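You operate a simulated robot arm through the tools that you are given. There is no shell and no other tool.

You are at the controls of a simulated two-armed robot. One attempt, no reset.

## Task
Set both collars of the shaft fixture to the NARROW marks.
Fine: loosen each thumb screw, slide the collar, tighten the screw again.

The check looks at the end state, three seconds after you hand in, the way a careful person would. Anything else that was tipped, shoved, dropped, spilled or broken makes it a failure.

## Robot
Two 7-joint arms with fingered hands on one trunk that stands fixed in place. Base frame: the origin is at the foot of the trunk, x ahead of it, y to its left, z up. Lengths are in mm, angles in degrees, forces in N, time in s.
The left shoulder is at [70, 166, 1143], the right one opposite. With the tool pointing down near the work surface each hand reaches from about 460 to 960 mm from the base axis, measured 20 degrees to its own side. Payload 4.1 kg a hand.
The TCP of each hand is the grasp point between the finger pads, 32 mm short of the fingertips. In the tool frame z runs along the fingers and y along their closing line. The gripper opens to 108 mm; its body begins 38 mm behind the TCP. The gripper is a hand of 4 fingers: y runs from the thumb to the fingers, the wrist lies at [-16, -108, -186] in the tool frame, and closing takes about 1.5 s.
Orientation is that of the tool frame in the base frame, as a unit quaternion [x, y, z, w]. With the fingers straight down and the wrist toward the robot, the tool's x, y and z point along [0, 1, 0], [1, 0, 0] and [0, 0, -1] of the base frame.

## Interface
- The arms move only by the tool send_rows. It takes "left_steps", "right_steps" or both (then of equal length, played together; a hand with none holds still); each is one flat list of numbers, 6 for each row, row after row: the shift along the tool's x, y, z in m, then the turn, a rotation vector about the tool's x, y, z in rad. In form: [tx, ty, tz, rx, ry, rz, tx, ty, tz, rx, ry, rz, ...]. A call has 1 to 20 rows; each row is the pose to reach, as a shift and turn from the pose commanded when the call began, along the tool's axes at that moment. "left_grip" and "right_grip" are, for a hand that has rows, the finger opening in m, from 0 to 0.108, set as the call begins (left out, the last holds). Rows are played at 5 a second. More than 50 mm and 8.6 degrees between two rows, or a gripper value outside its range, and nothing of the call is played. Where a pose cannot be reached the arm comes as near as it can. A force on the tool above 40 N (or 10 N above the force at the start of the call, whichever is more), or a blocked arm, ends the call early, and 0.2 s more pass. The fingers move at their own pace (about 45 mm/s each) and stop on an object; they squeeze with about 25 N. The grip force told is the motor's: it shows also when the fingers shut on nothing. Time passes only in rows, and 0.2 s behind the last, so rows that repeat a pose let the fingers close. It gives the time, the measured TCP pose, the force on the tool (base axes), the opening and the grip force at its end, in the units of the frame above (readings bear some noise), with the torque about the TCP (base axes, N m) and any sound that the robot's microphone picked up.
- Cameras (640 x 400 px; columns grow to the right, rows downward): "scene" is now at [145.9, -20.3, 1400.6]; the picture's right is [-0.20, -0.98, 0.00], its down [-0.34, 0.07, -0.94] and it looks along [0.92, -0.19, -0.35] (base axes); focal length 329 px, centre (320, 200). "left" rides on the left gripper at [-64, -93, -132] in its tool frame; the picture's right is [-0.80, -0.28, 0.53], its down [0.55, -0.71, 0.45] and it looks along [0.25, 0.65, 0.72] (tool axes); focal length 247 px, centre (320, 200). "right" rides on the right gripper at [64, -93, -132] in its tool frame; the picture's right is [-0.80, 0.28, -0.53], its down [-0.55, -0.71, 0.45] and it looks along [-0.25, 0.65, 0.72] (tool axes); focal length 247 px, centre (320, 200). There is no depth. A picture from a camera that has moved, and an enlarged one, comes with that camera's place and axes in the base frame and with its lens. The place of the scene camera against the robot may be out by one fixed shift of up to 12 mm in any direction.
- get_image(camera): a new picture of that camera. The clock stands still meanwhile.
- slide_trunk(by): slides the trunk up (or, below 0, down) by that many mm; the arms and the scene camera ride with it, the base frame stays. It gives what a move gives, with no picture.
- set_grasp(shape, hand): the hand has 4 fingers and takes this shape, open, in about a second: jaw (thumb against the fingers, like two jaws); tri (thumb and two fingers); tip (a fingertip pinch); poke (one finger out to press); point (the index stretched); flat (the hand flat); cup (the hand cupped); fist (a fist). The gripper value then closes the fingers along that shape, each until it touches; the sizes above hold for jaw. It gives what a move gives, with no picture.
- aim_head(pan, tilt): turns the head with the scene camera to pan (to the left, within 86 degrees either way) and tilt (down, from -29 to 69), counted from straight ahead of the robot. It gives what a move gives.
- inspect(camera, box): a new picture of the part [left, top, right, bottom] of that camera's present view, enlarged. The clock stands still meanwhile.
- finish_job(): hands the job in; it is judged then, once.

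Nothing tells you positions but the pictures and the camera data. Unless the task says otherwise, let go and move clear before handing in.

The tools are called as name(argument=value, ...) on one line, values as JSON. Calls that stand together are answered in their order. send_rows: Moves the arms, as the interface text tells. Its arguments: {"type":"object","properties":{"left_steps":{"type":"array"},"left_grip":{"type":"number"},"right_steps":{"type":"array"},"right_grip":{"type":"number"}},"required":[]} The other tools are called the same way: slide_trunk (by) moves the trunk up or down; set_grasp (shape, hand) gives the hand a shape; aim_head (pan, tilt) turns the head that bears the scene camera; get_image (camera) takes a picture; inspect (camera, box) takes an enlarged picture of a part of a camera's view; finish_job () hands the job in.

At the start:

```text
time: 0.0
left_tool_pos: [591.0, 109.8, 1239.4]
left_tcp_rot: [0.707, 0.707, 0.0, 0.0]
left_ft_force: [0.2, -0.7, 0.4]
left_torque: [0.01, -0.02, 0.0]
left_grip_width: 107.6
left_gripper_force: 0.0
left_shape: jaw
right_tool_pos: [473.8, -449.9, 1175.5]
right_tcp_rot: [0.707, 0.707, 0.0, 0.0]
right_ft_force: [0.7, -0.6, 0.6]
right_torque: [-0.02, 0.02, 0.0]
right_grip_width: 107.3
right_gripper_force: 0.0
right_shape: jaw
trunk travel left (down, up): [-650.0, 290.0]
head pan, tilt (commanded): [-11.6, 20.4]
```

scene: 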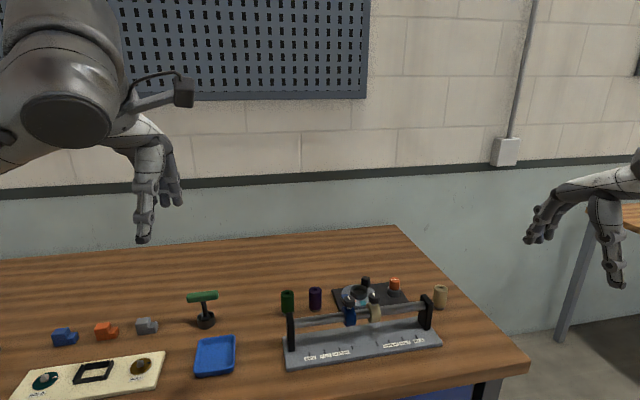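
right: 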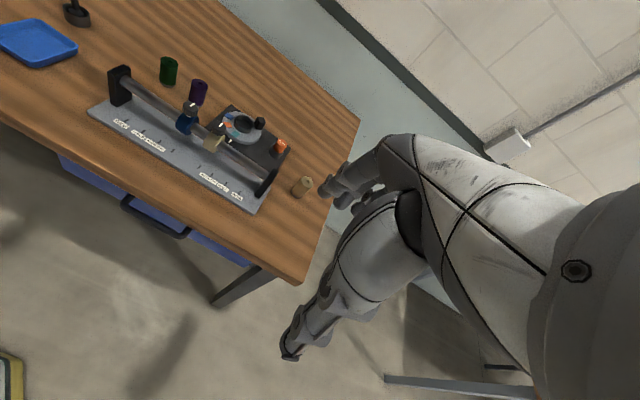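
left: 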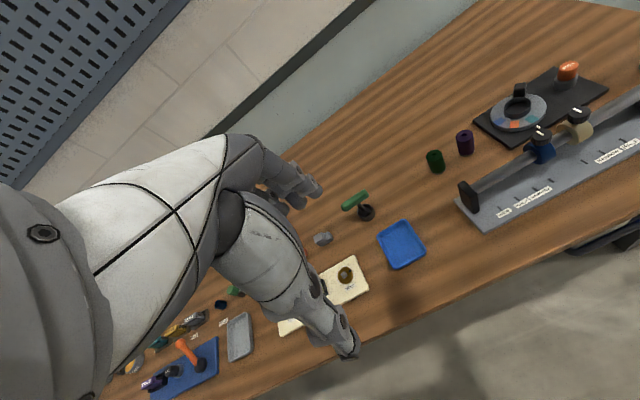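

I see a shaft fixture with a blue and a cream collar on the shaft near the right side of the table, both with thumb screws on top. I'll look at it enlarged from all cameras before moving.

inspect(camera="scene", box=[270, 260, 460, 380])

inspect(camera="right", box=[80, 50, 300, 220])

inspect(camera="left", box=[440, 50, 640, 240])

```text
3.33 times, centred on (365, 320) of scene
camera zoom: at [145.9, -20.3, 1400.6], right [-0.2, -0.98, 0.0], down [-0.34, 0.07, -0.94], along [0.92, -0.19, -0.35], focal length 1096 px, centre (170, -200)
```

zoom: 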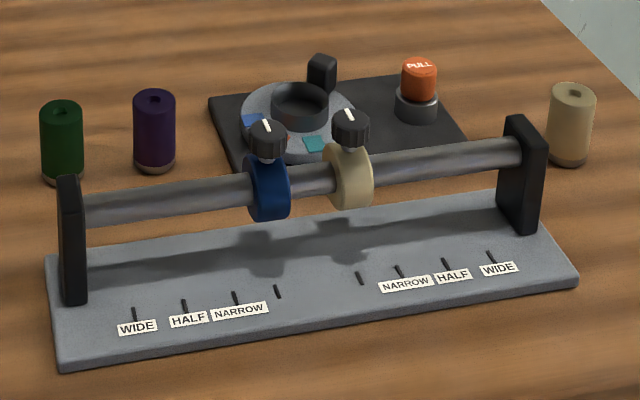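

```text
2.35 times, centred on (190, 135) of right
camera zoom: at [383.2, -385.6, 1306.2], right [0.28, -0.8, 0.53], down [-0.71, -0.55, -0.45], along [0.65, -0.25, -0.72], focal length 581 px, centre (626, 353)
```

zoom: 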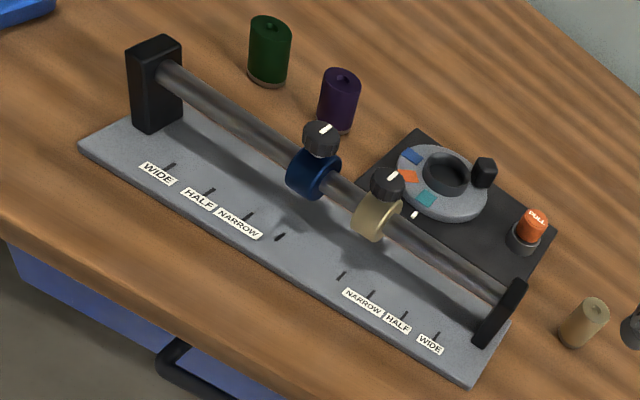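

```text
2.11 times, centred on (540, 145) of left
camera zoom: at [497.1, 45.7, 1370.5], right [-0.28, -0.8, -0.53], down [-0.71, 0.55, -0.45], along [0.65, 0.25, -0.72], focal length 520 px, centre (-143, 316)
```

zoom: 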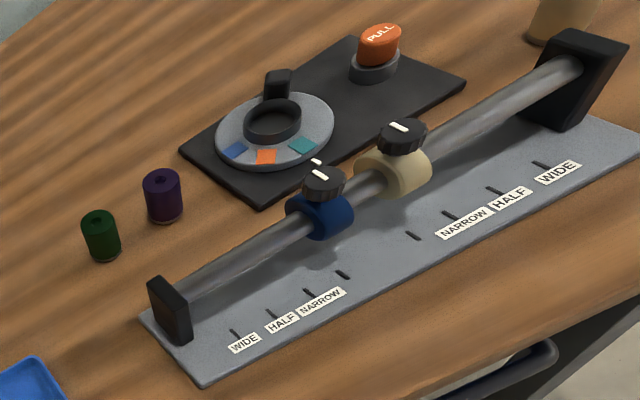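

The blue collar sits at about y = -210 and the cream one at about y = -271, while the labelled NARROW ticks are at about y = -181 and y = -301, with an unlabelled tick inside each. I'll point the head at the fixture and take close pictures to measure better.

aim_head(pan=-20.5, tilt=40)

```text
time: 0.8
left_tool_pos: [589.5, 109.5, 1238.1]
left_tcp_rot: [0.707, 0.707, 0.0, 0.0]
left_ft_force: [-1.1, -0.7, 0.4]
left_torque: [0.0, 0.0, 0.03]
left_grip_width: 107.3
left_gripper_force: 0.0
left_shape: jaw
right_tool_pos: [474.5, -450.4, 1175.0]
right_tcp_rot: [0.707, 0.707, 0.0, 0.0]
right_ft_force: [0.5, -0.4, -0.9]
right_torque: [-0.01, 0.01, 0.01]
right_grip_width: 107.8
right_gripper_force: 0.0
right_shape: jaw
trunk travel left (down, up): [-650.0, 290.0]
head pan, tilt (commanded): [-20.5, 40.0]
```

get_image(camera="scene")

inspect(camera="scene", box=[230, 130, 410, 243])

```text
taken
camera scene: at [134.5, -31.4, 1369.8], right [-0.35, -0.94, 0.0], down [-0.6, 0.22, -0.77], along [0.72, -0.27, -0.64], focal length 329 px, centre (320, 200)
```

scene: 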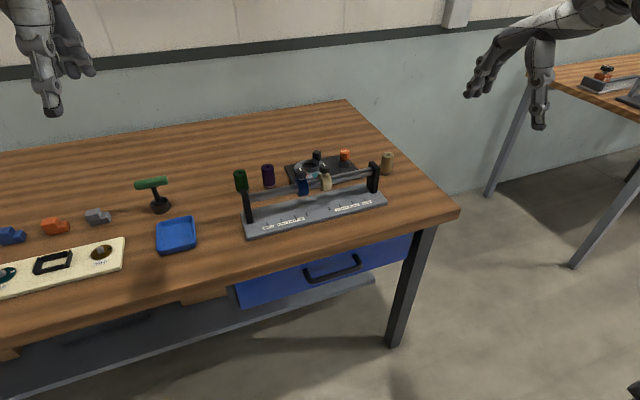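

```text
3.54 times, centred on (320, 186) of scene
camera zoom: at [134.5, -31.4, 1369.8], right [-0.35, -0.94, 0.0], down [-0.6, 0.22, -0.77], along [0.72, -0.27, -0.64], focal length 1164 px, centre (320, 248)
```

zoom: 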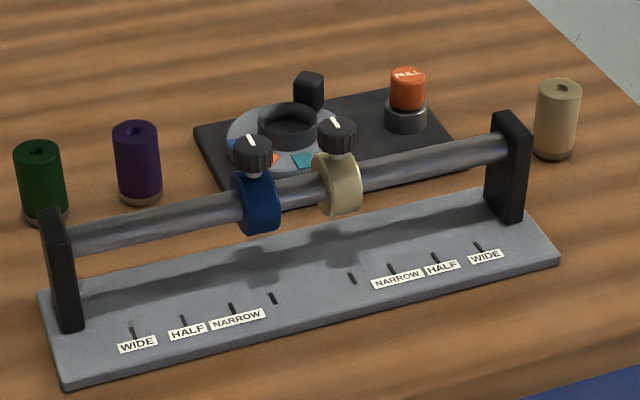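

The ticks measure about ±131, ±95, ±60 and ±30 mm from the fixture centre (y ≈ -241 mm). The collars are at ±30, so each must go 30 mm outward to NARROW. I'll try the three-finger shape on the right hand, away from everything, and look at it.

set_grasp(hand="right", shape="tri")

get_image(camera="right")

```text
time: 1.7
left_tool_pos: [591.1, 109.0, 1238.7]
left_tcp_rot: [0.707, 0.707, -0.001, 0.0]
left_ft_force: [0.3, -0.5, -0.1]
left_torque: [0.05, -0.01, -0.01]
left_grip_width: 107.5
left_gripper_force: 0.2
left_shape: jaw
right_tool_pos: [474.4, -451.0, 1174.4]
right_tcp_rot: [0.707, 0.707, 0.0, 0.0]
right_ft_force: [-0.4, 0.2, -1.1]
right_torque: [-0.02, -0.02, -0.01]
right_grip_width: 107.6
right_gripper_force: 0.0
right_shape: tri
trunk travel left (down, up): [-650.0, 290.0]
head pan, tilt (commanded): [-20.5, 40.0]
```

```text
taken
camera right: at [383.2, -385.6, 1306.2], right [0.28, -0.8, 0.53], down [-0.71, -0.55, -0.45], along [0.65, -0.25, -0.72], focal length 247 px, centre (320, 200)
```

right: 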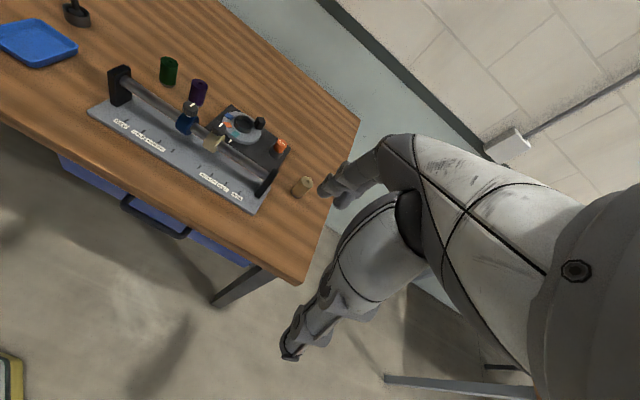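

The tri shape is set and the hand is well clear. I'll close it partway in the air, about to the knob's width, to see where the fingertips meet.

send_rows(right_steps=[0, 0, 0, 0, 0, 0, 0, 0, 0, 0, 0, 0, 0, 0, 0, 0, 0, 0, 0, 0, 0, 0, 0, 0, 0, 0, 0, 0, 0, 0, 0, 0, 0, 0, 0, 0, 0, 0, 0, 0, 0, 0, 0, 0, 0, 0, 0, 0], right_grip=0.03)

get_image(camera="right")

inspect(camera="scene", box=[440, 0, 640, 140])

```text
time: 3.5
left_tool_pos: [589.9, 109.6, 1238.6]
left_tcp_rot: [0.707, 0.707, 0.0, 0.0]
left_ft_force: [-0.1, -0.4, 0.0]
left_torque: [0.0, -0.01, -0.02]
left_grip_width: 107.6
left_gripper_force: 0.1
left_shape: jaw
right_tool_pos: [474.9, -450.1, 1173.9]
right_tcp_rot: [0.707, 0.707, -0.001, 0.0]
right_ft_force: [-0.5, 0.1, 0.5]
right_torque: [0.0, 0.03, 0.03]
right_grip_width: 30.8
right_gripper_force: 0.0
right_shape: tri
trunk travel left (down, up): [-650.0, 290.0]
head pan, tilt (commanded): [-20.5, 40.0]
```

```text
taken
camera right: at [383.2, -385.6, 1306.2], right [0.28, -0.8, 0.53], down [-0.71, -0.55, -0.45], along [0.65, -0.25, -0.72], focal length 247 px, centre (320, 200)
```

right: 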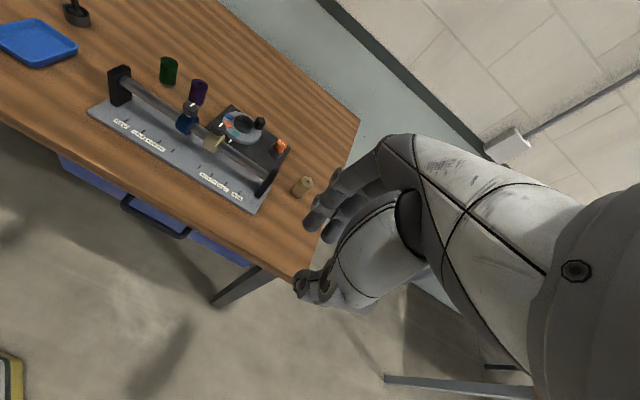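

```text
2.86 times, centred on (540, 70) of scene
camera zoom: at [134.4, -31.4, 1369.8], right [-0.35, -0.94, 0.0], down [-0.6, 0.23, -0.77], along [0.72, -0.27, -0.64], focal length 940 px, centre (-309, 571)
```

zoom: 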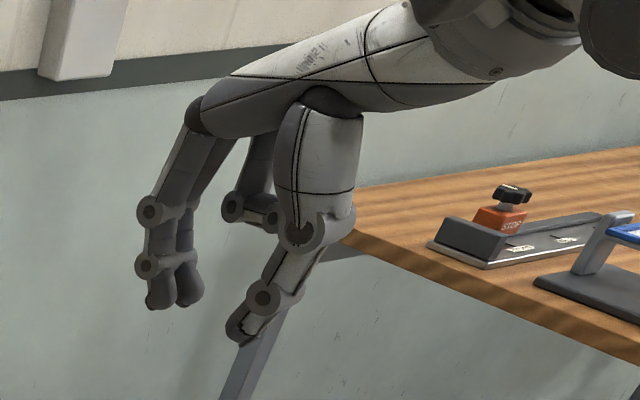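

inspect(camera="right", box=[260, 160, 420, 320])

inspect(camera="left", box=[540, 0, 640, 100])

```text
2.50 times, centred on (340, 240) of right
camera zoom: at [383.2, -385.6, 1306.2], right [0.28, -0.8, 0.53], down [-0.71, -0.55, -0.45], along [0.65, -0.25, -0.72], focal length 617 px, centre (270, 100)
```

zoom: 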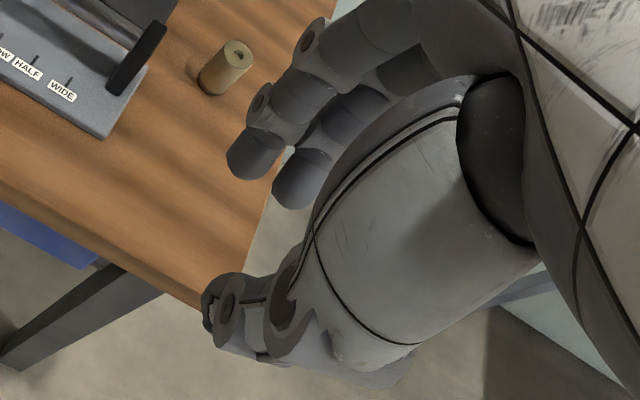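

```text
4.00 times, centred on (590, 50) of left
camera zoom: at [497.1, 45.7, 1370.5], right [-0.28, -0.8, -0.53], down [-0.71, 0.55, -0.45], along [0.65, 0.25, -0.72], focal length 988 px, centre (-760, 800)
```

zoom: 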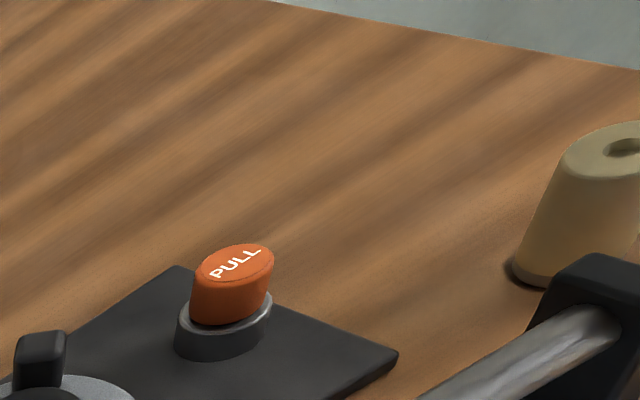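

The tri pinch closes centred on the TCP axis with the fingertips about 30 mm below it, which suits gripping a knob of about 26 mm from above. I'll bring the right hand above the blue knob, staying well over everything, with the fingers about 60 mm open.

send_rows(right_steps=[0.02, 0.0223, 0.0128, 0, 0, 0, 0.04, 0.0447, 0.0257, 0, 0, 0, 0.06, 0.067, 0.0385, 0, 0, 0, 0.08, 0.0893, 0.0513, 0, 0, 0, 0.1, 0.1117, 0.0642, 0, 0, 0, 0.12, 0.134, 0.077, 0, 0, 0, 0.14, 0.1563, 0.0898, 0, 0, 0, 0.16, 0.1787, 0.1027, 0, 0, 0, 0.18, 0.201, 0.1155, 0, 0, 0, 0.2, 0.2233, 0.1283, 0, 0, 0, 0.22, 0.2457, 0.1412, 0, 0, 0, 0.24, 0.268, 0.154, 0, 0, 0, 0.24, 0.268, 0.154, 0, 0, 0], right_grip=0.06)

get_image(camera="right")

get_image(camera="scene")

get_image(camera="left")

```text
time: 6.3
left_tool_pos: [589.5, 108.5, 1238.9]
left_tcp_rot: [0.708, 0.707, 0.0, 0.0]
left_ft_force: [0.0, -0.1, 0.2]
left_torque: [0.03, 0.02, 0.02]
left_grip_width: 107.7
left_gripper_force: 0.0
left_shape: jaw
right_tool_pos: [741.9, -209.7, 1021.3]
right_tcp_rot: [0.706, 0.708, 0.0, 0.0]
right_ft_force: [-0.3, -0.1, 0.3]
right_torque: [0.0, -0.02, 0.0]
right_grip_width: 59.6
right_gripper_force: 0.1
right_shape: tri
trunk travel left (down, up): [-650.0, 290.0]
head pan, tilt (commanded): [-20.5, 40.0]
```

```text
taken
camera right: at [651.0, -145.6, 1152.5], right [0.28, -0.8, 0.53], down [-0.71, -0.55, -0.45], along [0.65, -0.25, -0.72], focal length 247 px, centre (320, 200)
```

right: 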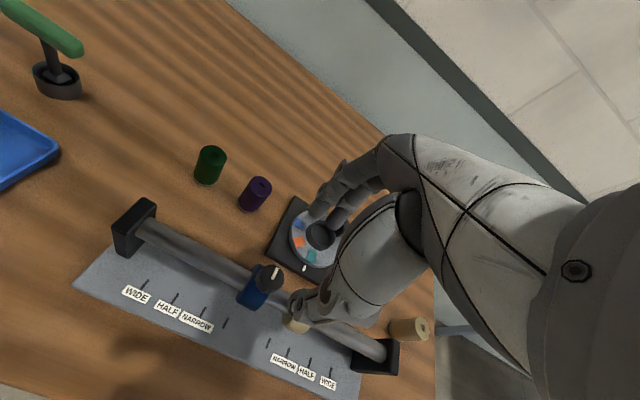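

```text
taken
camera scene: at [133.8, -32.0, 1369.8], right [-0.35, -0.94, 0.0], down [-0.6, 0.23, -0.77], along [0.72, -0.27, -0.64], focal length 329 px, centre (320, 200)
```

scene: 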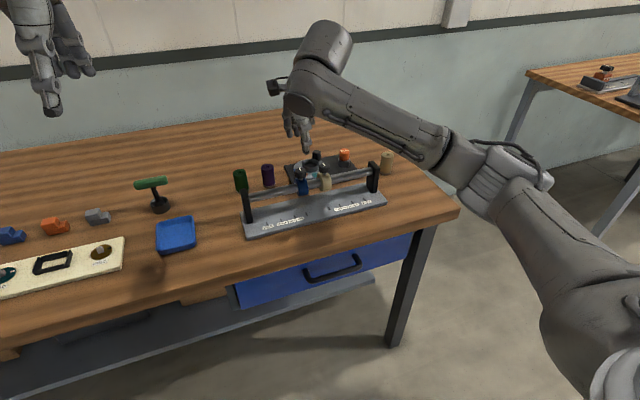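

```text
taken
camera left: at [496.4, 45.0, 1370.8], right [-0.28, -0.8, -0.53], down [-0.71, 0.55, -0.45], along [0.65, 0.25, -0.72], focal length 247 px, centre (320, 200)
```

left: 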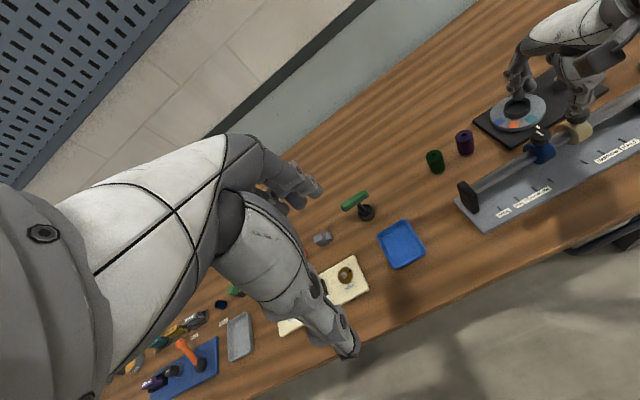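

The hand is above the fixture and the ticks, labels and both collars show clearly in the hand camera. I'll zoom in to refine the knob positions.

inspect(camera="right", box=[70, 190, 410, 400])

inspect(camera="right", box=[210, 230, 350, 345])

inspect(camera="scene", box=[260, 80, 390, 210])

inspect(camera="left", box=[480, 40, 640, 200])

```text
1.88 times, centred on (240, 295) of right
camera zoom: at [651.0, -145.6, 1152.5], right [0.28, -0.8, 0.53], down [-0.71, -0.55, -0.45], along [0.65, -0.25, -0.72], focal length 465 px, centre (471, 21)
```

zoom: 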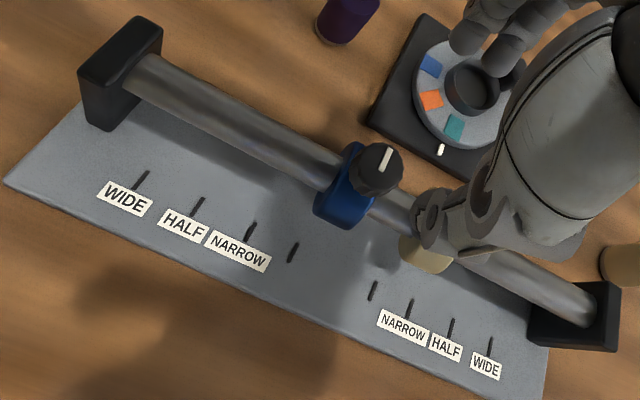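

```text
3.48 times, centred on (280, 288) of right
camera zoom: at [651.0, -145.6, 1152.5], right [0.28, -0.8, 0.53], down [-0.71, -0.55, -0.45], along [0.65, -0.25, -0.72], focal length 859 px, centre (459, -104)
```

zoom: 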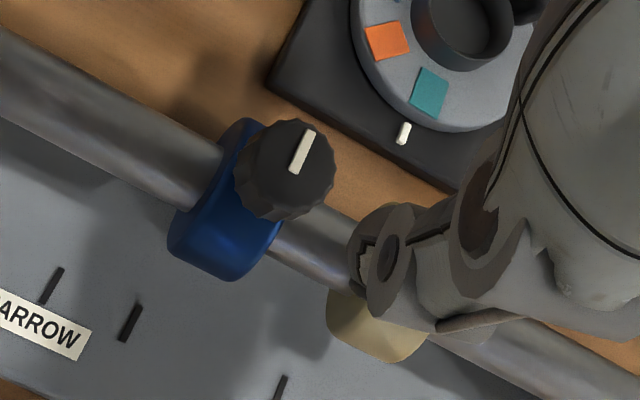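

```text
3.08 times, centred on (325, 145) of scene
camera zoom: at [133.8, -32.0, 1369.8], right [-0.35, -0.94, 0.0], down [-0.6, 0.23, -0.77], along [0.72, -0.27, -0.64], focal length 1012 px, centre (305, 369)
```

zoom: 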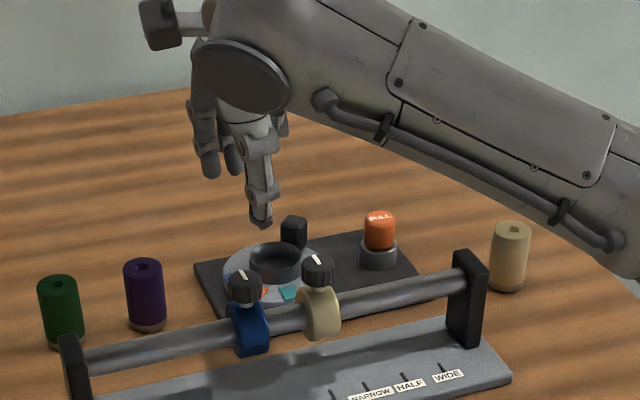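

```text
2.50 times, centred on (560, 120) of left
camera zoom: at [496.4, 45.0, 1370.8], right [-0.28, -0.8, -0.53], down [-0.71, 0.55, -0.45], along [0.65, 0.25, -0.72], focal length 617 px, centre (-280, 400)
```

zoom: 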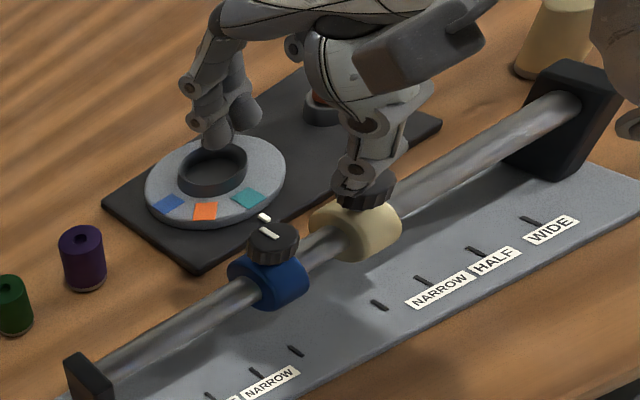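

The TCP is right over the blue knob (about 742, -209, top at z ≈ 923), and both knob pointers point away from the robot. I'll turn the wrist clockwise here in the air to see how far it can wind up before unscrewing.

send_rows(right_steps=[0, 0, 0, 0, 0, 0.13, 0, 0, 0, 0, 0, 0.26, 0, 0, 0, 0, 0, 0.39, 0, 0, 0, 0, 0, 0.52, 0, 0, 0, 0, 0, 0.65, 0, 0, 0, 0, 0, 0.78, 0, 0, 0, 0, 0, 0.91, 0, 0, 0, 0, 0, 1.04, 0, 0, 0, 0, 0, 1.04])

get_image(camera="right")

get_image(camera="scene")

```text
time: 8.3
left_tool_pos: [591.8, 110.2, 1238.3]
left_tcp_rot: [0.708, 0.706, 0.0, 0.0]
left_ft_force: [0.4, 0.5, 0.1]
left_torque: [0.0, 0.01, 0.0]
left_grip_width: 107.7
left_gripper_force: 0.1
left_shape: jaw
right_tool_pos: [742.5, -210.5, 1020.4]
right_tcp_rot: [0.965, 0.262, 0.0, 0.0]
right_ft_force: [-0.2, 0.4, -1.0]
right_torque: [0.04, 0.0, 0.02]
right_grip_width: 59.4
right_gripper_force: 0.1
right_shape: tri
trunk travel left (down, up): [-650.0, 290.0]
head pan, tilt (commanded): [-20.5, 40.0]
```

```text
taken
camera right: at [752.5, -97.9, 1152.1], right [-0.55, -0.65, 0.53], down [-0.83, 0.33, -0.45], along [0.11, -0.69, -0.72], focal length 247 px, centre (320, 200)
```

right: 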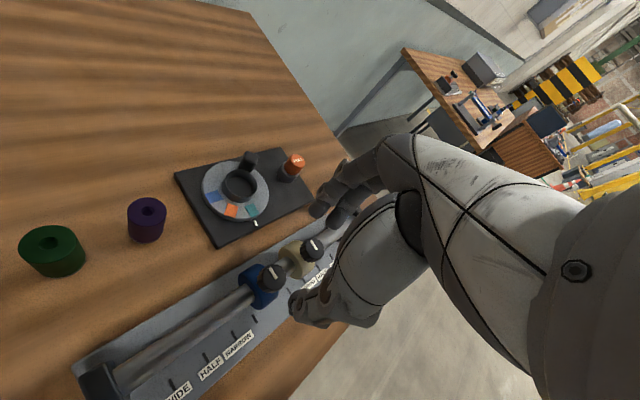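

```text
taken
camera scene: at [134.5, -31.8, 1369.8], right [-0.35, -0.94, 0.0], down [-0.6, 0.23, -0.77], along [0.72, -0.27, -0.64], focal length 329 px, centre (320, 200)
```

scene: 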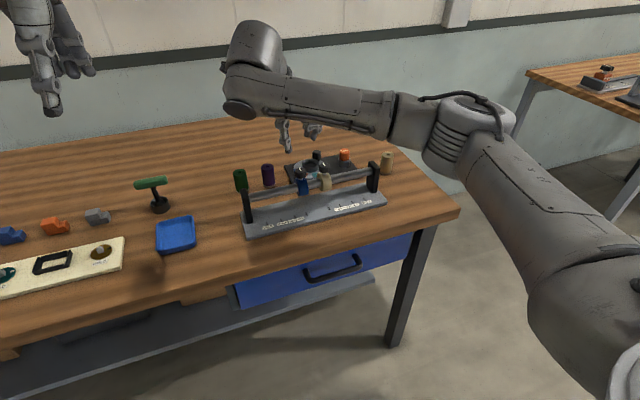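

The wrist winds up 60° clockwise with no trouble. I'll now swing it counter-clockwise to find the other limit, still in the air.

send_rows(right_steps=[0, 0, 0, 0, 0, -0.14, 0, 0, 0, 0, 0, -0.28, 0, 0, 0, 0, 0, -0.42, 0, 0, 0, 0, 0, -0.56, 0, 0, 0, 0, 0, -0.7, 0, 0, 0, 0, 0, -0.84, 0, 0, 0, 0, 0, -0.98, 0, 0, 0, 0, 0, -1.12, 0, 0, 0, 0, 0, -1.26, 0, 0, 0, 0, 0, -1.4, 0, 0, 0, 0, 0, -1.54, 0, 0, 0, 0, 0, -1.68, 0, 0, 0, 0, 0, -1.82, 0, 0, 0, 0, 0, -1.96, 0, 0, 0, 0, 0, -2.1, 0, 0, 0, 0, 0, -2.24, 0, 0, 0, 0, 0, -2.38, 0, 0, 0, 0, 0, -2.52, 0, 0, 0, 0, 0, -2.52])

get_image(camera="right")

get_image(camera="scene")

```text
time: 12.3
left_tool_pos: [589.0, 108.0, 1239.2]
left_tcp_rot: [0.708, 0.707, 0.001, 0.0]
left_ft_force: [-0.3, -0.3, 0.4]
left_torque: [0.03, -0.02, 0.03]
left_grip_width: 107.7
left_gripper_force: 0.2
left_shape: jaw
right_tool_pos: [741.9, -209.6, 1021.1]
right_tcp_rot: [0.045, 0.999, 0.001, 0.0]
right_ft_force: [0.1, 0.3, -0.9]
right_torque: [0.01, -0.01, -0.01]
right_grip_width: 59.5
right_gripper_force: 0.0
right_shape: tri
trunk travel left (down, up): [-650.0, 290.0]
head pan, tilt (commanded): [-20.5, 40.0]
```

```text
taken
camera right: at [671.4, -296.2, 1152.0], right [0.82, 0.21, 0.53], down [0.48, -0.75, -0.45], along [0.3, 0.63, -0.72], focal length 247 px, centre (320, 200)
```

right: 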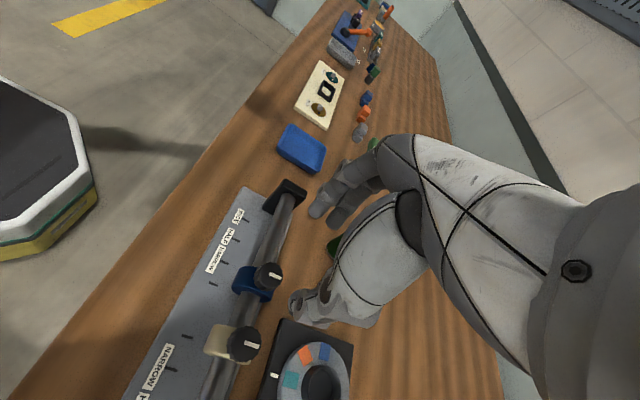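

```text
taken
camera scene: at [134.3, -31.7, 1369.8], right [-0.35, -0.94, 0.0], down [-0.6, 0.23, -0.77], along [0.72, -0.27, -0.64], focal length 329 px, centre (320, 200)
```

scene: 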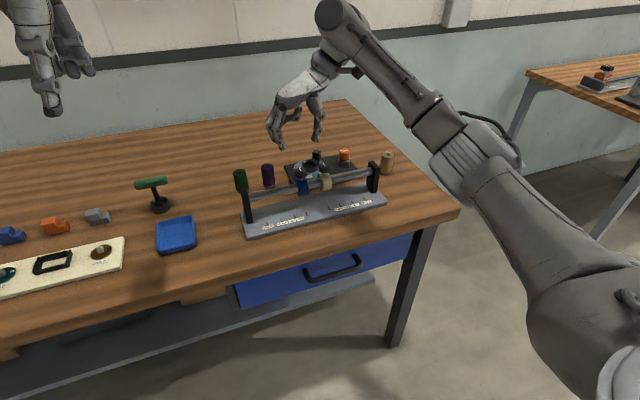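

The wrist covers at least 145° of turn here, so one stroke can be large. I'll zoom in from this side for a second sighting of the knobs.

inspect(camera="right", box=[200, 240, 300, 380])

inspect(camera="right", box=[120, 180, 320, 400])

```text
2.86 times, centred on (250, 310) of right
camera zoom: at [671.4, -296.2, 1152.0], right [0.82, 0.21, 0.53], down [0.48, -0.75, -0.45], along [0.3, 0.63, -0.72], focal length 706 px, centre (520, -114)
```

zoom: 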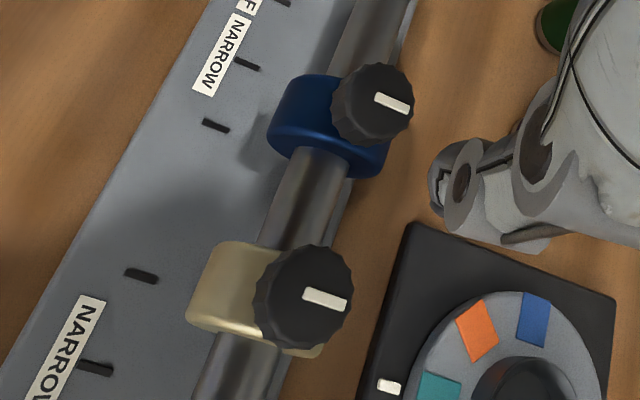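

```text
1.82 times, centred on (220, 290) of right
camera zoom: at [671.4, -296.2, 1152.0], right [0.82, 0.21, 0.53], down [0.48, -0.75, -0.45], along [0.3, 0.63, -0.72], focal length 449 px, centre (502, 36)
```

zoom: 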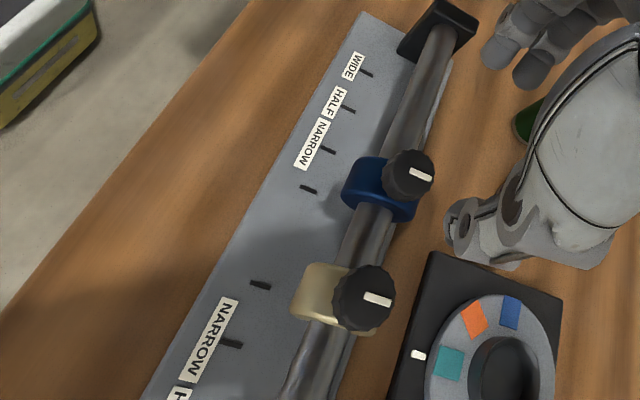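

The blue knob is at about (741, -209, top 921) and the cream one at about (741, -269.5). The NARROW ticks are at y ≈ -180 and -300. I'll wind the wrist back clockwise and narrow the fingers to 45 mm.

send_rows(right_steps=[0, 0, 0, 0, 0, 0.14, 0, 0, 0, 0, 0, 0.28, 0, 0, 0, 0, 0, 0.42, 0, 0, 0, 0, 0, 0.56, 0, 0, 0, 0, 0, 0.7, 0, 0, 0, 0, 0, 0.84, 0, 0, 0, 0, 0, 0.98, 0, 0, 0, 0, 0, 1.12, 0, 0, 0, 0, 0, 1.26, 0, 0, 0, 0, 0, 1.4, 0, 0, 0, 0, 0, 1.54, 0, 0, 0, 0, 0, 1.68, 0, 0, 0, 0, 0, 1.82, 0, 0, 0, 0, 0, 1.96, 0, 0, 0, 0, 0, 2.1, 0, 0, 0, 0, 0, 2.24, 0, 0, 0, 0, 0, 2.38, 0, 0, 0, 0, 0, 2.52, 0, 0, 0, 0, 0, 2.52], right_grip=0.045)

inspect(camera="right", box=[230, 170, 370, 340])

inspect(camera="scene", box=[230, 90, 400, 210])

inspect(camera="left", box=[480, 40, 640, 200])

```text
time: 16.3
left_tool_pos: [591.2, 109.2, 1239.4]
left_tcp_rot: [0.707, 0.708, 0.0, 0.0]
left_ft_force: [0.1, 0.1, 0.6]
left_torque: [-0.02, 0.01, -0.01]
left_grip_width: 107.4
left_gripper_force: 0.0
left_shape: jaw
right_tool_pos: [742.4, -210.7, 1020.2]
right_tcp_rot: [0.965, 0.261, 0.0, 0.0]
right_ft_force: [0.0, 0.4, -0.1]
right_torque: [-0.01, -0.02, 0.03]
right_grip_width: 45.5
right_gripper_force: 0.0
right_shape: tri
trunk travel left (down, up): [-650.0, 290.0]
head pan, tilt (commanded): [-20.5, 40.0]
```

```text
2.35 times, centred on (300, 255) of right
camera zoom: at [752.4, -97.8, 1151.9], right [-0.55, -0.65, 0.53], down [-0.83, 0.33, -0.45], along [0.11, -0.69, -0.72], focal length 581 px, centre (367, 71)
```

zoom: 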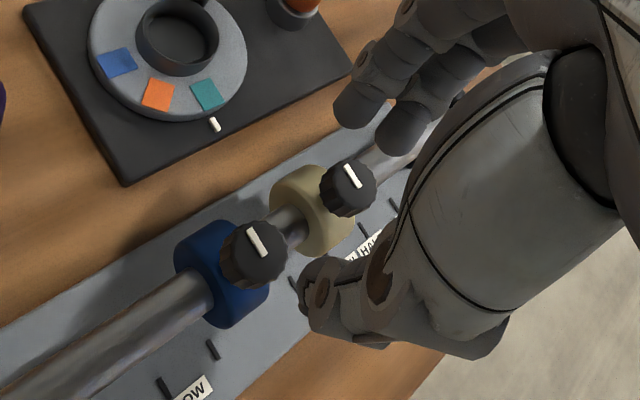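

```text
3.33 times, centred on (315, 150) of scene
camera zoom: at [134.6, -31.7, 1369.7], right [-0.35, -0.94, 0.0], down [-0.6, 0.23, -0.77], along [0.72, -0.27, -0.64], focal length 1096 px, centre (337, 367)
```

zoom: 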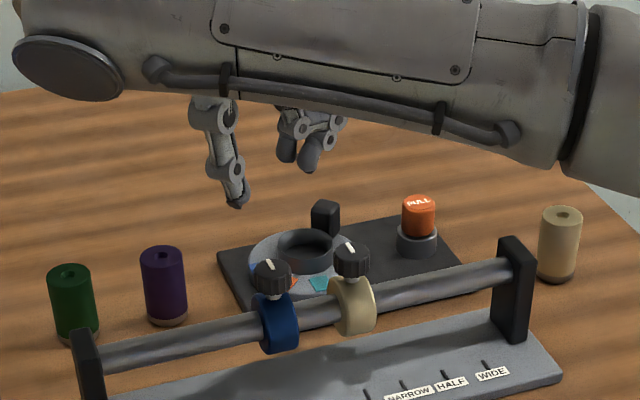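

```text
2.50 times, centred on (560, 120) of left
camera zoom: at [497.3, 45.3, 1370.4], right [-0.28, -0.8, -0.53], down [-0.71, 0.55, -0.45], along [0.65, 0.25, -0.72], focal length 617 px, centre (-280, 400)
```

zoom: 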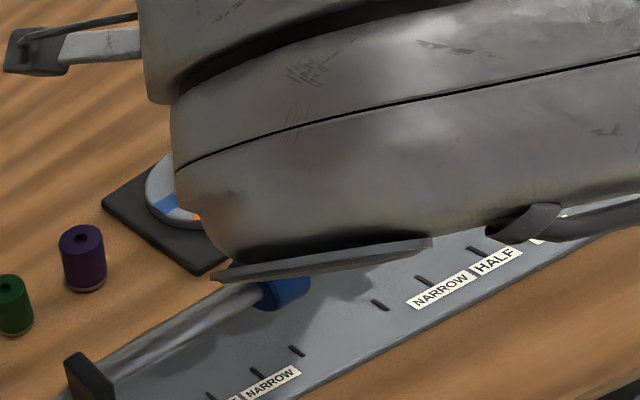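

The hand is wound back 60° clockwise with the fingers at 45 mm, above the blue knob. I'll lower it to about z = 945 and check that the fingers straddle the knob before going to gripping height.

send_rows(right_steps=[-0.0006, -0.0012, 0.02, 0, 0, 0, -0.0006, -0.0012, 0.04, 0, 0, 0, -0.0006, -0.0012, 0.058, 0, 0, 0, -0.0006, -0.0012, 0.068, 0, 0, 0, -0.0006, -0.0012, 0.076, 0, 0, 0, -0.0006, -0.0012, 0.076, 0, 0, 0])

inspect(camera="right", box=[230, 170, 370, 340])

inspect(camera="scene", box=[260, 120, 360, 210])

```text
time: 17.7
left_tool_pos: [590.9, 109.6, 1238.5]
left_tcp_rot: [0.707, 0.707, 0.0, 0.0]
left_ft_force: [0.0, -0.2, 0.2]
left_torque: [0.0, 0.02, 0.01]
left_grip_width: 107.8
left_gripper_force: 0.1
left_shape: jaw
right_tool_pos: [742.3, -207.9, 944.6]
right_tcp_rot: [0.965, 0.262, 0.0, 0.0]
right_ft_force: [-0.3, -0.5, -1.3]
right_torque: [0.03, 0.01, 0.02]
right_grip_width: 45.7
right_gripper_force: 0.1
right_shape: tri
trunk travel left (down, up): [-650.0, 290.0]
head pan, tilt (commanded): [-20.5, 40.0]
```

```text
2.35 times, centred on (300, 255) of right
camera zoom: at [751.3, -96.5, 1075.9], right [-0.54, -0.65, 0.53], down [-0.83, 0.33, -0.45], along [0.11, -0.69, -0.72], focal length 581 px, centre (367, 71)
```

zoom: 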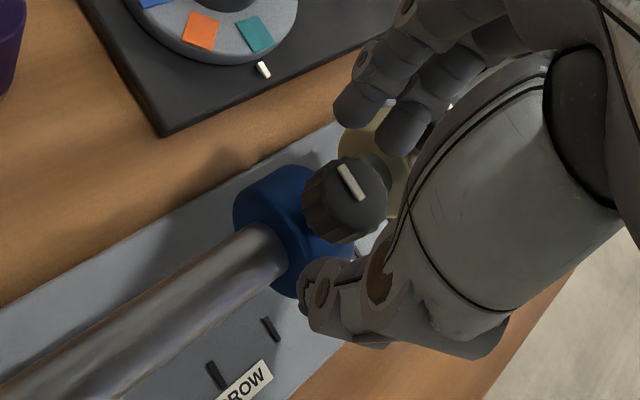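

```text
4.44 times, centred on (310, 165) of scene
camera zoom: at [134.5, -31.3, 1369.8], right [-0.35, -0.94, 0.0], down [-0.6, 0.23, -0.77], along [0.72, -0.27, -0.64], focal length 1462 px, centre (364, 356)
```

zoom: 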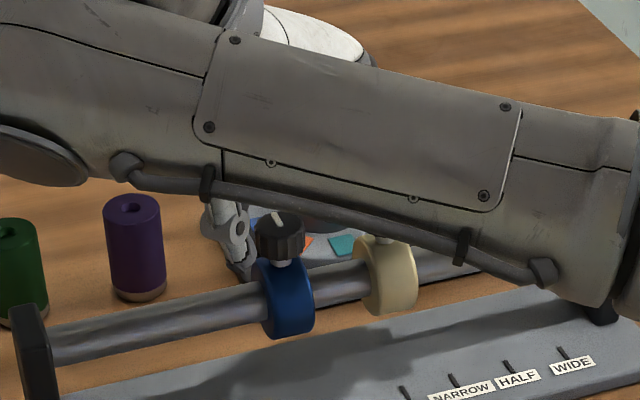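

The knob is centred between the thumb and the two fingers, as the projection predicted. I'll go down 11 mm more and close on the knob.

send_rows(right_steps=[0, 0, 0.006, 0, 0, 0, 0, 0, 0.011, 0, 0, 0, 0, 0, 0.011, 0, 0, 0])

inspect(camera="right", box=[230, 170, 370, 340])

```text
time: 18.5
left_tool_pos: [590.8, 109.6, 1239.5]
left_tcp_rot: [0.707, 0.707, -0.001, 0.0]
left_ft_force: [-0.1, 0.5, 0.0]
left_torque: [-0.01, 0.03, 0.01]
left_grip_width: 107.6
left_gripper_force: 0.1
left_shape: jaw
right_tool_pos: [741.4, -208.6, 933.4]
right_tcp_rot: [0.965, 0.263, 0.0, 0.001]
right_ft_force: [-0.4, -0.3, -0.2]
right_torque: [0.0, 0.0, 0.04]
right_grip_width: 45.1
right_gripper_force: 0.1
right_shape: tri
trunk travel left (down, up): [-650.0, 290.0]
head pan, tilt (commanded): [-20.5, 40.0]
```

```text
2.35 times, centred on (300, 255) of right
camera zoom: at [751.5, -96.3, 1064.9], right [-0.54, -0.65, 0.53], down [-0.83, 0.33, -0.45], along [0.11, -0.69, -0.72], focal length 581 px, centre (367, 71)
```

zoom: 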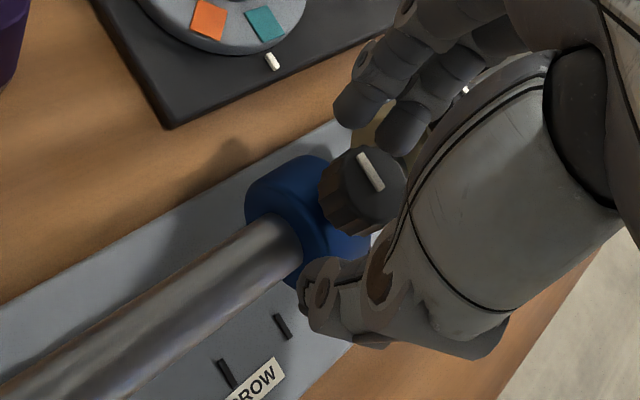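

The fingers straddle the knob with no contact force. I'll close on it now while holding still.

send_rows(right_steps=[0, 0, 0, 0, 0, 0, 0, 0, 0, 0, 0, 0, 0, 0, 0, 0, 0, 0, 0, 0, 0, 0, 0, 0, 0, 0, 0, 0, 0, 0], right_grip=0.015)

inspect(camera="right", box=[230, 170, 370, 340])

inspect(camera="scene", box=[260, 120, 360, 210])

```text
time: 19.7
left_tool_pos: [590.8, 110.2, 1239.1]
left_tcp_rot: [0.707, 0.707, -0.001, -0.001]
left_ft_force: [1.1, -0.2, -0.3]
left_torque: [-0.01, -0.02, 0.01]
left_grip_width: 107.8
left_gripper_force: 0.0
left_shape: jaw
right_tool_pos: [741.6, -208.5, 933.1]
right_tcp_rot: [0.965, 0.263, 0.001, 0.001]
right_ft_force: [-1.0, 0.5, 0.1]
right_torque: [0.0, 0.02, 0.04]
right_grip_width: 17.6
right_gripper_force: 24.8
right_shape: tri
trunk travel left (down, up): [-650.0, 290.0]
head pan, tilt (commanded): [-20.5, 40.0]
```

```text
2.35 times, centred on (300, 255) of right
camera zoom: at [751.6, -96.2, 1064.6], right [-0.54, -0.65, 0.53], down [-0.83, 0.33, -0.45], along [0.11, -0.69, -0.72], focal length 581 px, centre (367, 71)
```

zoom: 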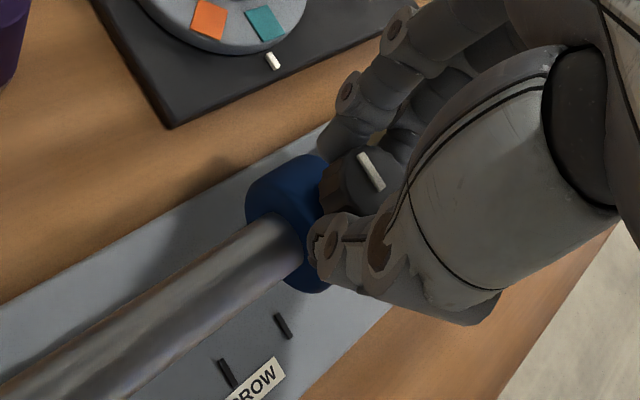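

```text
4.44 times, centred on (310, 165) of scene
camera zoom: at [134.6, -31.2, 1369.7], right [-0.35, -0.94, 0.0], down [-0.6, 0.23, -0.77], along [0.72, -0.27, -0.64], focal length 1462 px, centre (364, 356)
```

zoom: 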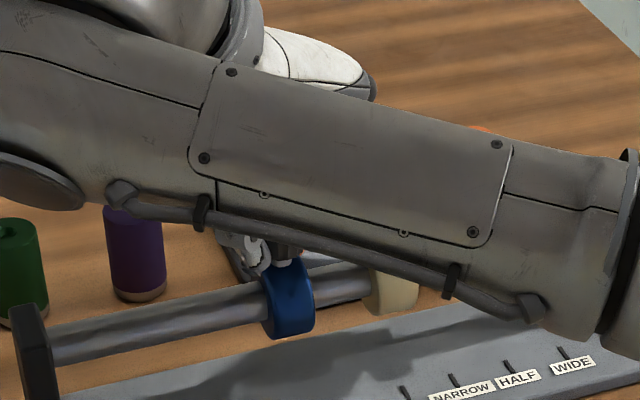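

The grip is firm (25 N) and the knob sits between the pads. I'll turn counter-clockwise a first 30° and see how the torque and pointer respond.

send_rows(right_steps=[0, 0, 0, 0, 0, -0.1, 0, 0, 0, 0, 0, -0.2, 0, 0, 0, 0, 0, -0.3, 0, 0, 0, 0, 0, -0.4, 0, 0, 0, 0, 0, -0.5, 0, 0, 0, 0, 0, -0.5])

inspect(camera="right", box=[230, 170, 370, 340])

inspect(camera="scene", box=[260, 120, 360, 210])

```text
time: 21.1
left_tool_pos: [591.2, 110.0, 1237.5]
left_tcp_rot: [0.707, 0.707, 0.0, 0.0]
left_ft_force: [0.2, -0.2, 1.0]
left_torque: [0.0, -0.03, 0.01]
left_grip_width: 107.8
left_gripper_force: 0.0
left_shape: jaw
right_tool_pos: [740.6, -207.5, 932.4]
right_tcp_rot: [0.869, 0.494, -0.001, 0.0]
right_ft_force: [-3.6, 3.5, -3.6]
right_torque: [0.1, 0.09, -0.04]
right_grip_width: 17.4
right_gripper_force: 24.6
right_shape: tri
trunk travel left (down, up): [-650.0, 290.0]
head pan, tilt (commanded): [-20.5, 40.0]
```

```text
2.35 times, centred on (300, 255) of right
camera zoom: at [696.0, -105.6, 1064.8], right [-0.17, -0.83, 0.53], down [-0.89, -0.11, -0.45], along [0.43, -0.55, -0.72], focal length 581 px, centre (367, 71)
```

zoom: 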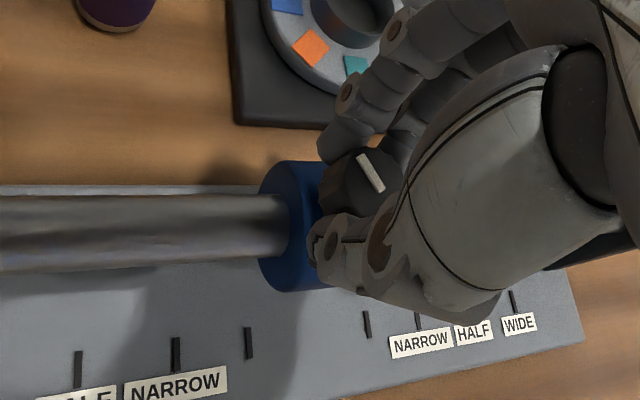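

```text
4.44 times, centred on (310, 165) of scene
camera zoom: at [134.4, -30.7, 1369.8], right [-0.35, -0.94, 0.0], down [-0.6, 0.22, -0.77], along [0.72, -0.27, -0.64], focal length 1462 px, centre (364, 356)
```

zoom: 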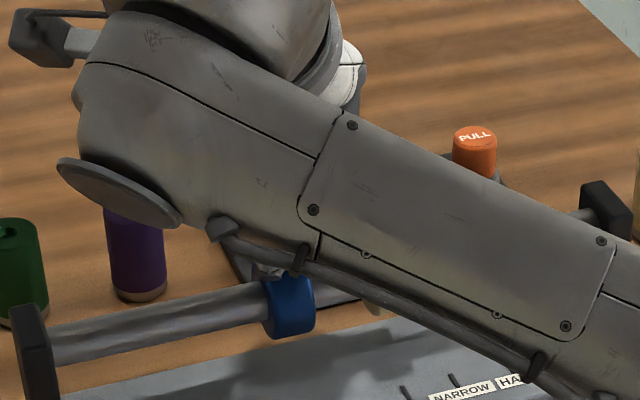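

The knob turned with the hand (the pointer held its place in the hand view) and the collar stayed upright with small forces. I'll keep unscrewing.

send_rows(right_steps=[0, 0, 0, 0, 0, -0.1, 0, 0, 0, 0, 0, -0.2, 0, 0, 0, 0, 0, -0.3, 0, 0, 0, 0, 0, -0.4, 0, 0, 0, 0, 0, -0.5, 0, 0, 0, 0, 0, -0.6, 0, 0, 0, 0, 0, -0.7, 0, 0, 0, 0, 0, -0.8, 0, 0, 0, 0, 0, -0.9, 0, 0, 0, 0, 0, -1.0, 0, 0, 0, 0, 0, -1.0])

inspect(camera="right", box=[230, 170, 370, 340])

inspect(camera="scene", box=[260, 120, 360, 210])

```text
time: 23.5
left_tool_pos: [589.7, 110.0, 1240.0]
left_tcp_rot: [0.707, 0.708, 0.0, -0.001]
left_ft_force: [0.6, 0.7, -0.3]
left_torque: [-0.02, 0.01, -0.02]
left_grip_width: 107.5
left_gripper_force: 0.1
left_shape: jaw
right_tool_pos: [740.0, -208.1, 934.0]
right_tcp_rot: [0.526, 0.85, 0.0, -0.001]
right_ft_force: [-15.9, 5.6, -8.0]
right_torque: [0.15, 0.38, -0.02]
right_grip_width: 16.6
right_gripper_force: 25.0
right_shape: tri
trunk travel left (down, up): [-650.0, 290.0]
head pan, tilt (commanded): [-20.5, 40.0]
```

```text
2.35 times, centred on (300, 255) of right
camera zoom: at [630.1, -192.0, 1065.4], right [0.61, -0.59, 0.53], down [-0.39, -0.81, -0.45], along [0.69, 0.07, -0.72], focal length 581 px, centre (367, 71)
```

zoom: 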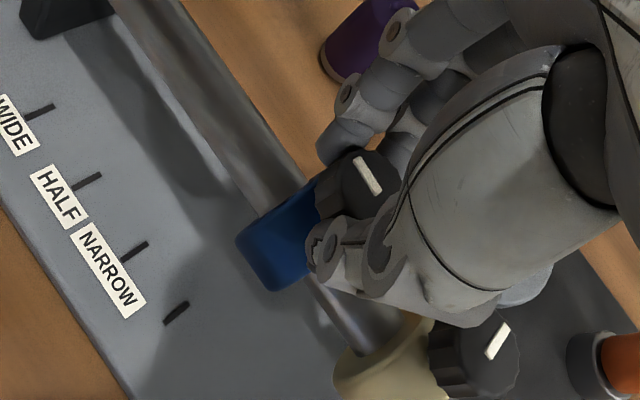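

```text
4.44 times, centred on (310, 165) of scene
camera zoom: at [133.2, -30.7, 1369.9], right [-0.35, -0.94, 0.0], down [-0.6, 0.22, -0.77], along [0.72, -0.27, -0.64], focal length 1462 px, centre (364, 356)
```

zoom: 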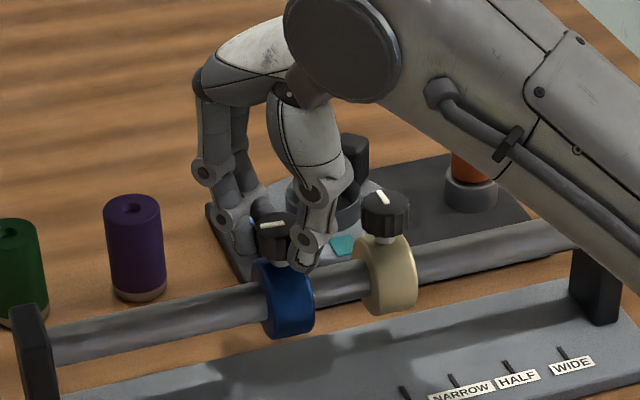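

The knob has turned about 87° with the hand. A 16 N sideways push has built up because the pinch centre is 1 to 2 mm off, so I'll shift to relieve it while I keep turning counter-clockwise.

send_rows(right_steps=[0.0016, -0.0014, 0, 0, 0, 0, 0.0015, -0.0016, 0, 0, 0, -0.1, 0.0015, -0.0017, 0, 0, 0, -0.2, 0.0014, -0.0019, 0, 0, 0, -0.3, 0.0013, -0.002, 0, 0, 0, -0.4, 0.0013, -0.0022, 0, 0, 0, -0.5, 0.0012, -0.0023, 0, 0, 0, -0.6, 0.0012, -0.0025, 0, 0, 0, -0.7, 0.0011, -0.0026, 0, 0, 0, -0.8, 0.0011, -0.0027, 0, 0, 0, -0.9, 0.001, -0.0029, 0, 0, 0, -1.0, 0.001, -0.0029, 0, 0, 0, -1.0])

inspect(camera="right", box=[230, 170, 370, 340])

inspect(camera="scene", box=[260, 120, 360, 210])

```text
time: 26.1
left_tool_pos: [592.7, 109.5, 1238.4]
left_tcp_rot: [0.707, 0.708, -0.001, -0.001]
left_ft_force: [-0.5, 0.2, -0.6]
left_torque: [-0.01, 0.01, 0.0]
left_grip_width: 107.8
left_gripper_force: 0.1
left_shape: jaw
right_tool_pos: [741.0, -208.6, 934.9]
right_tcp_rot: [0.055, 0.998, 0.001, 0.002]
right_ft_force: [17.4, -1.8, 6.5]
right_torque: [0.09, -0.38, -0.54]
right_grip_width: 17.4
right_gripper_force: 25.8
right_shape: tri
trunk travel left (down, up): [-650.0, 290.0]
head pan, tilt (commanded): [-20.5, 40.0]
```

```text
2.35 times, centred on (300, 255) of right
camera zoom: at [667.7, -294.2, 1065.2], right [0.82, 0.19, 0.53], down [0.47, -0.76, -0.45], along [0.32, 0.62, -0.72], focal length 581 px, centre (367, 71)
```

zoom: 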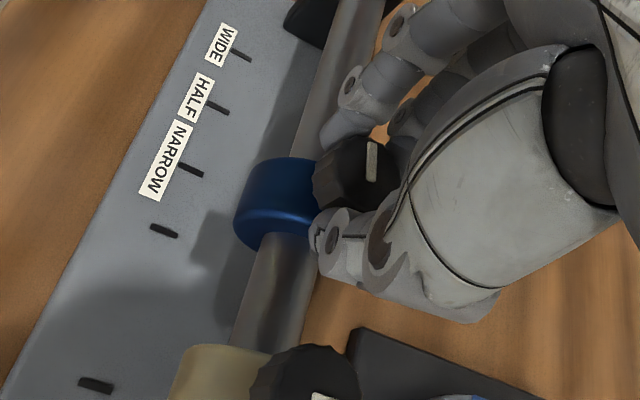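

```text
4.44 times, centred on (310, 165) of scene
camera zoom: at [136.8, -31.3, 1369.7], right [-0.35, -0.94, 0.0], down [-0.6, 0.23, -0.76], along [0.72, -0.27, -0.64], focal length 1462 px, centre (364, 356)
```

zoom: 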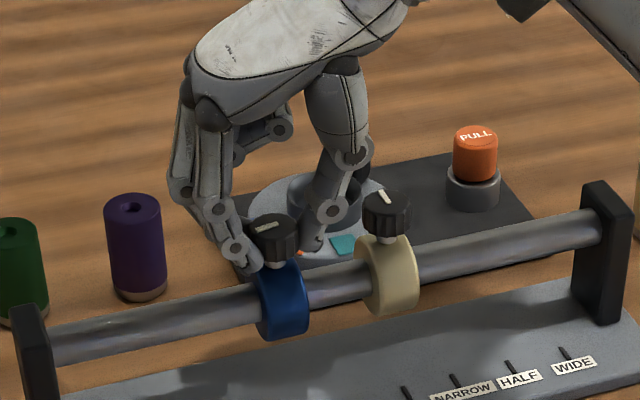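

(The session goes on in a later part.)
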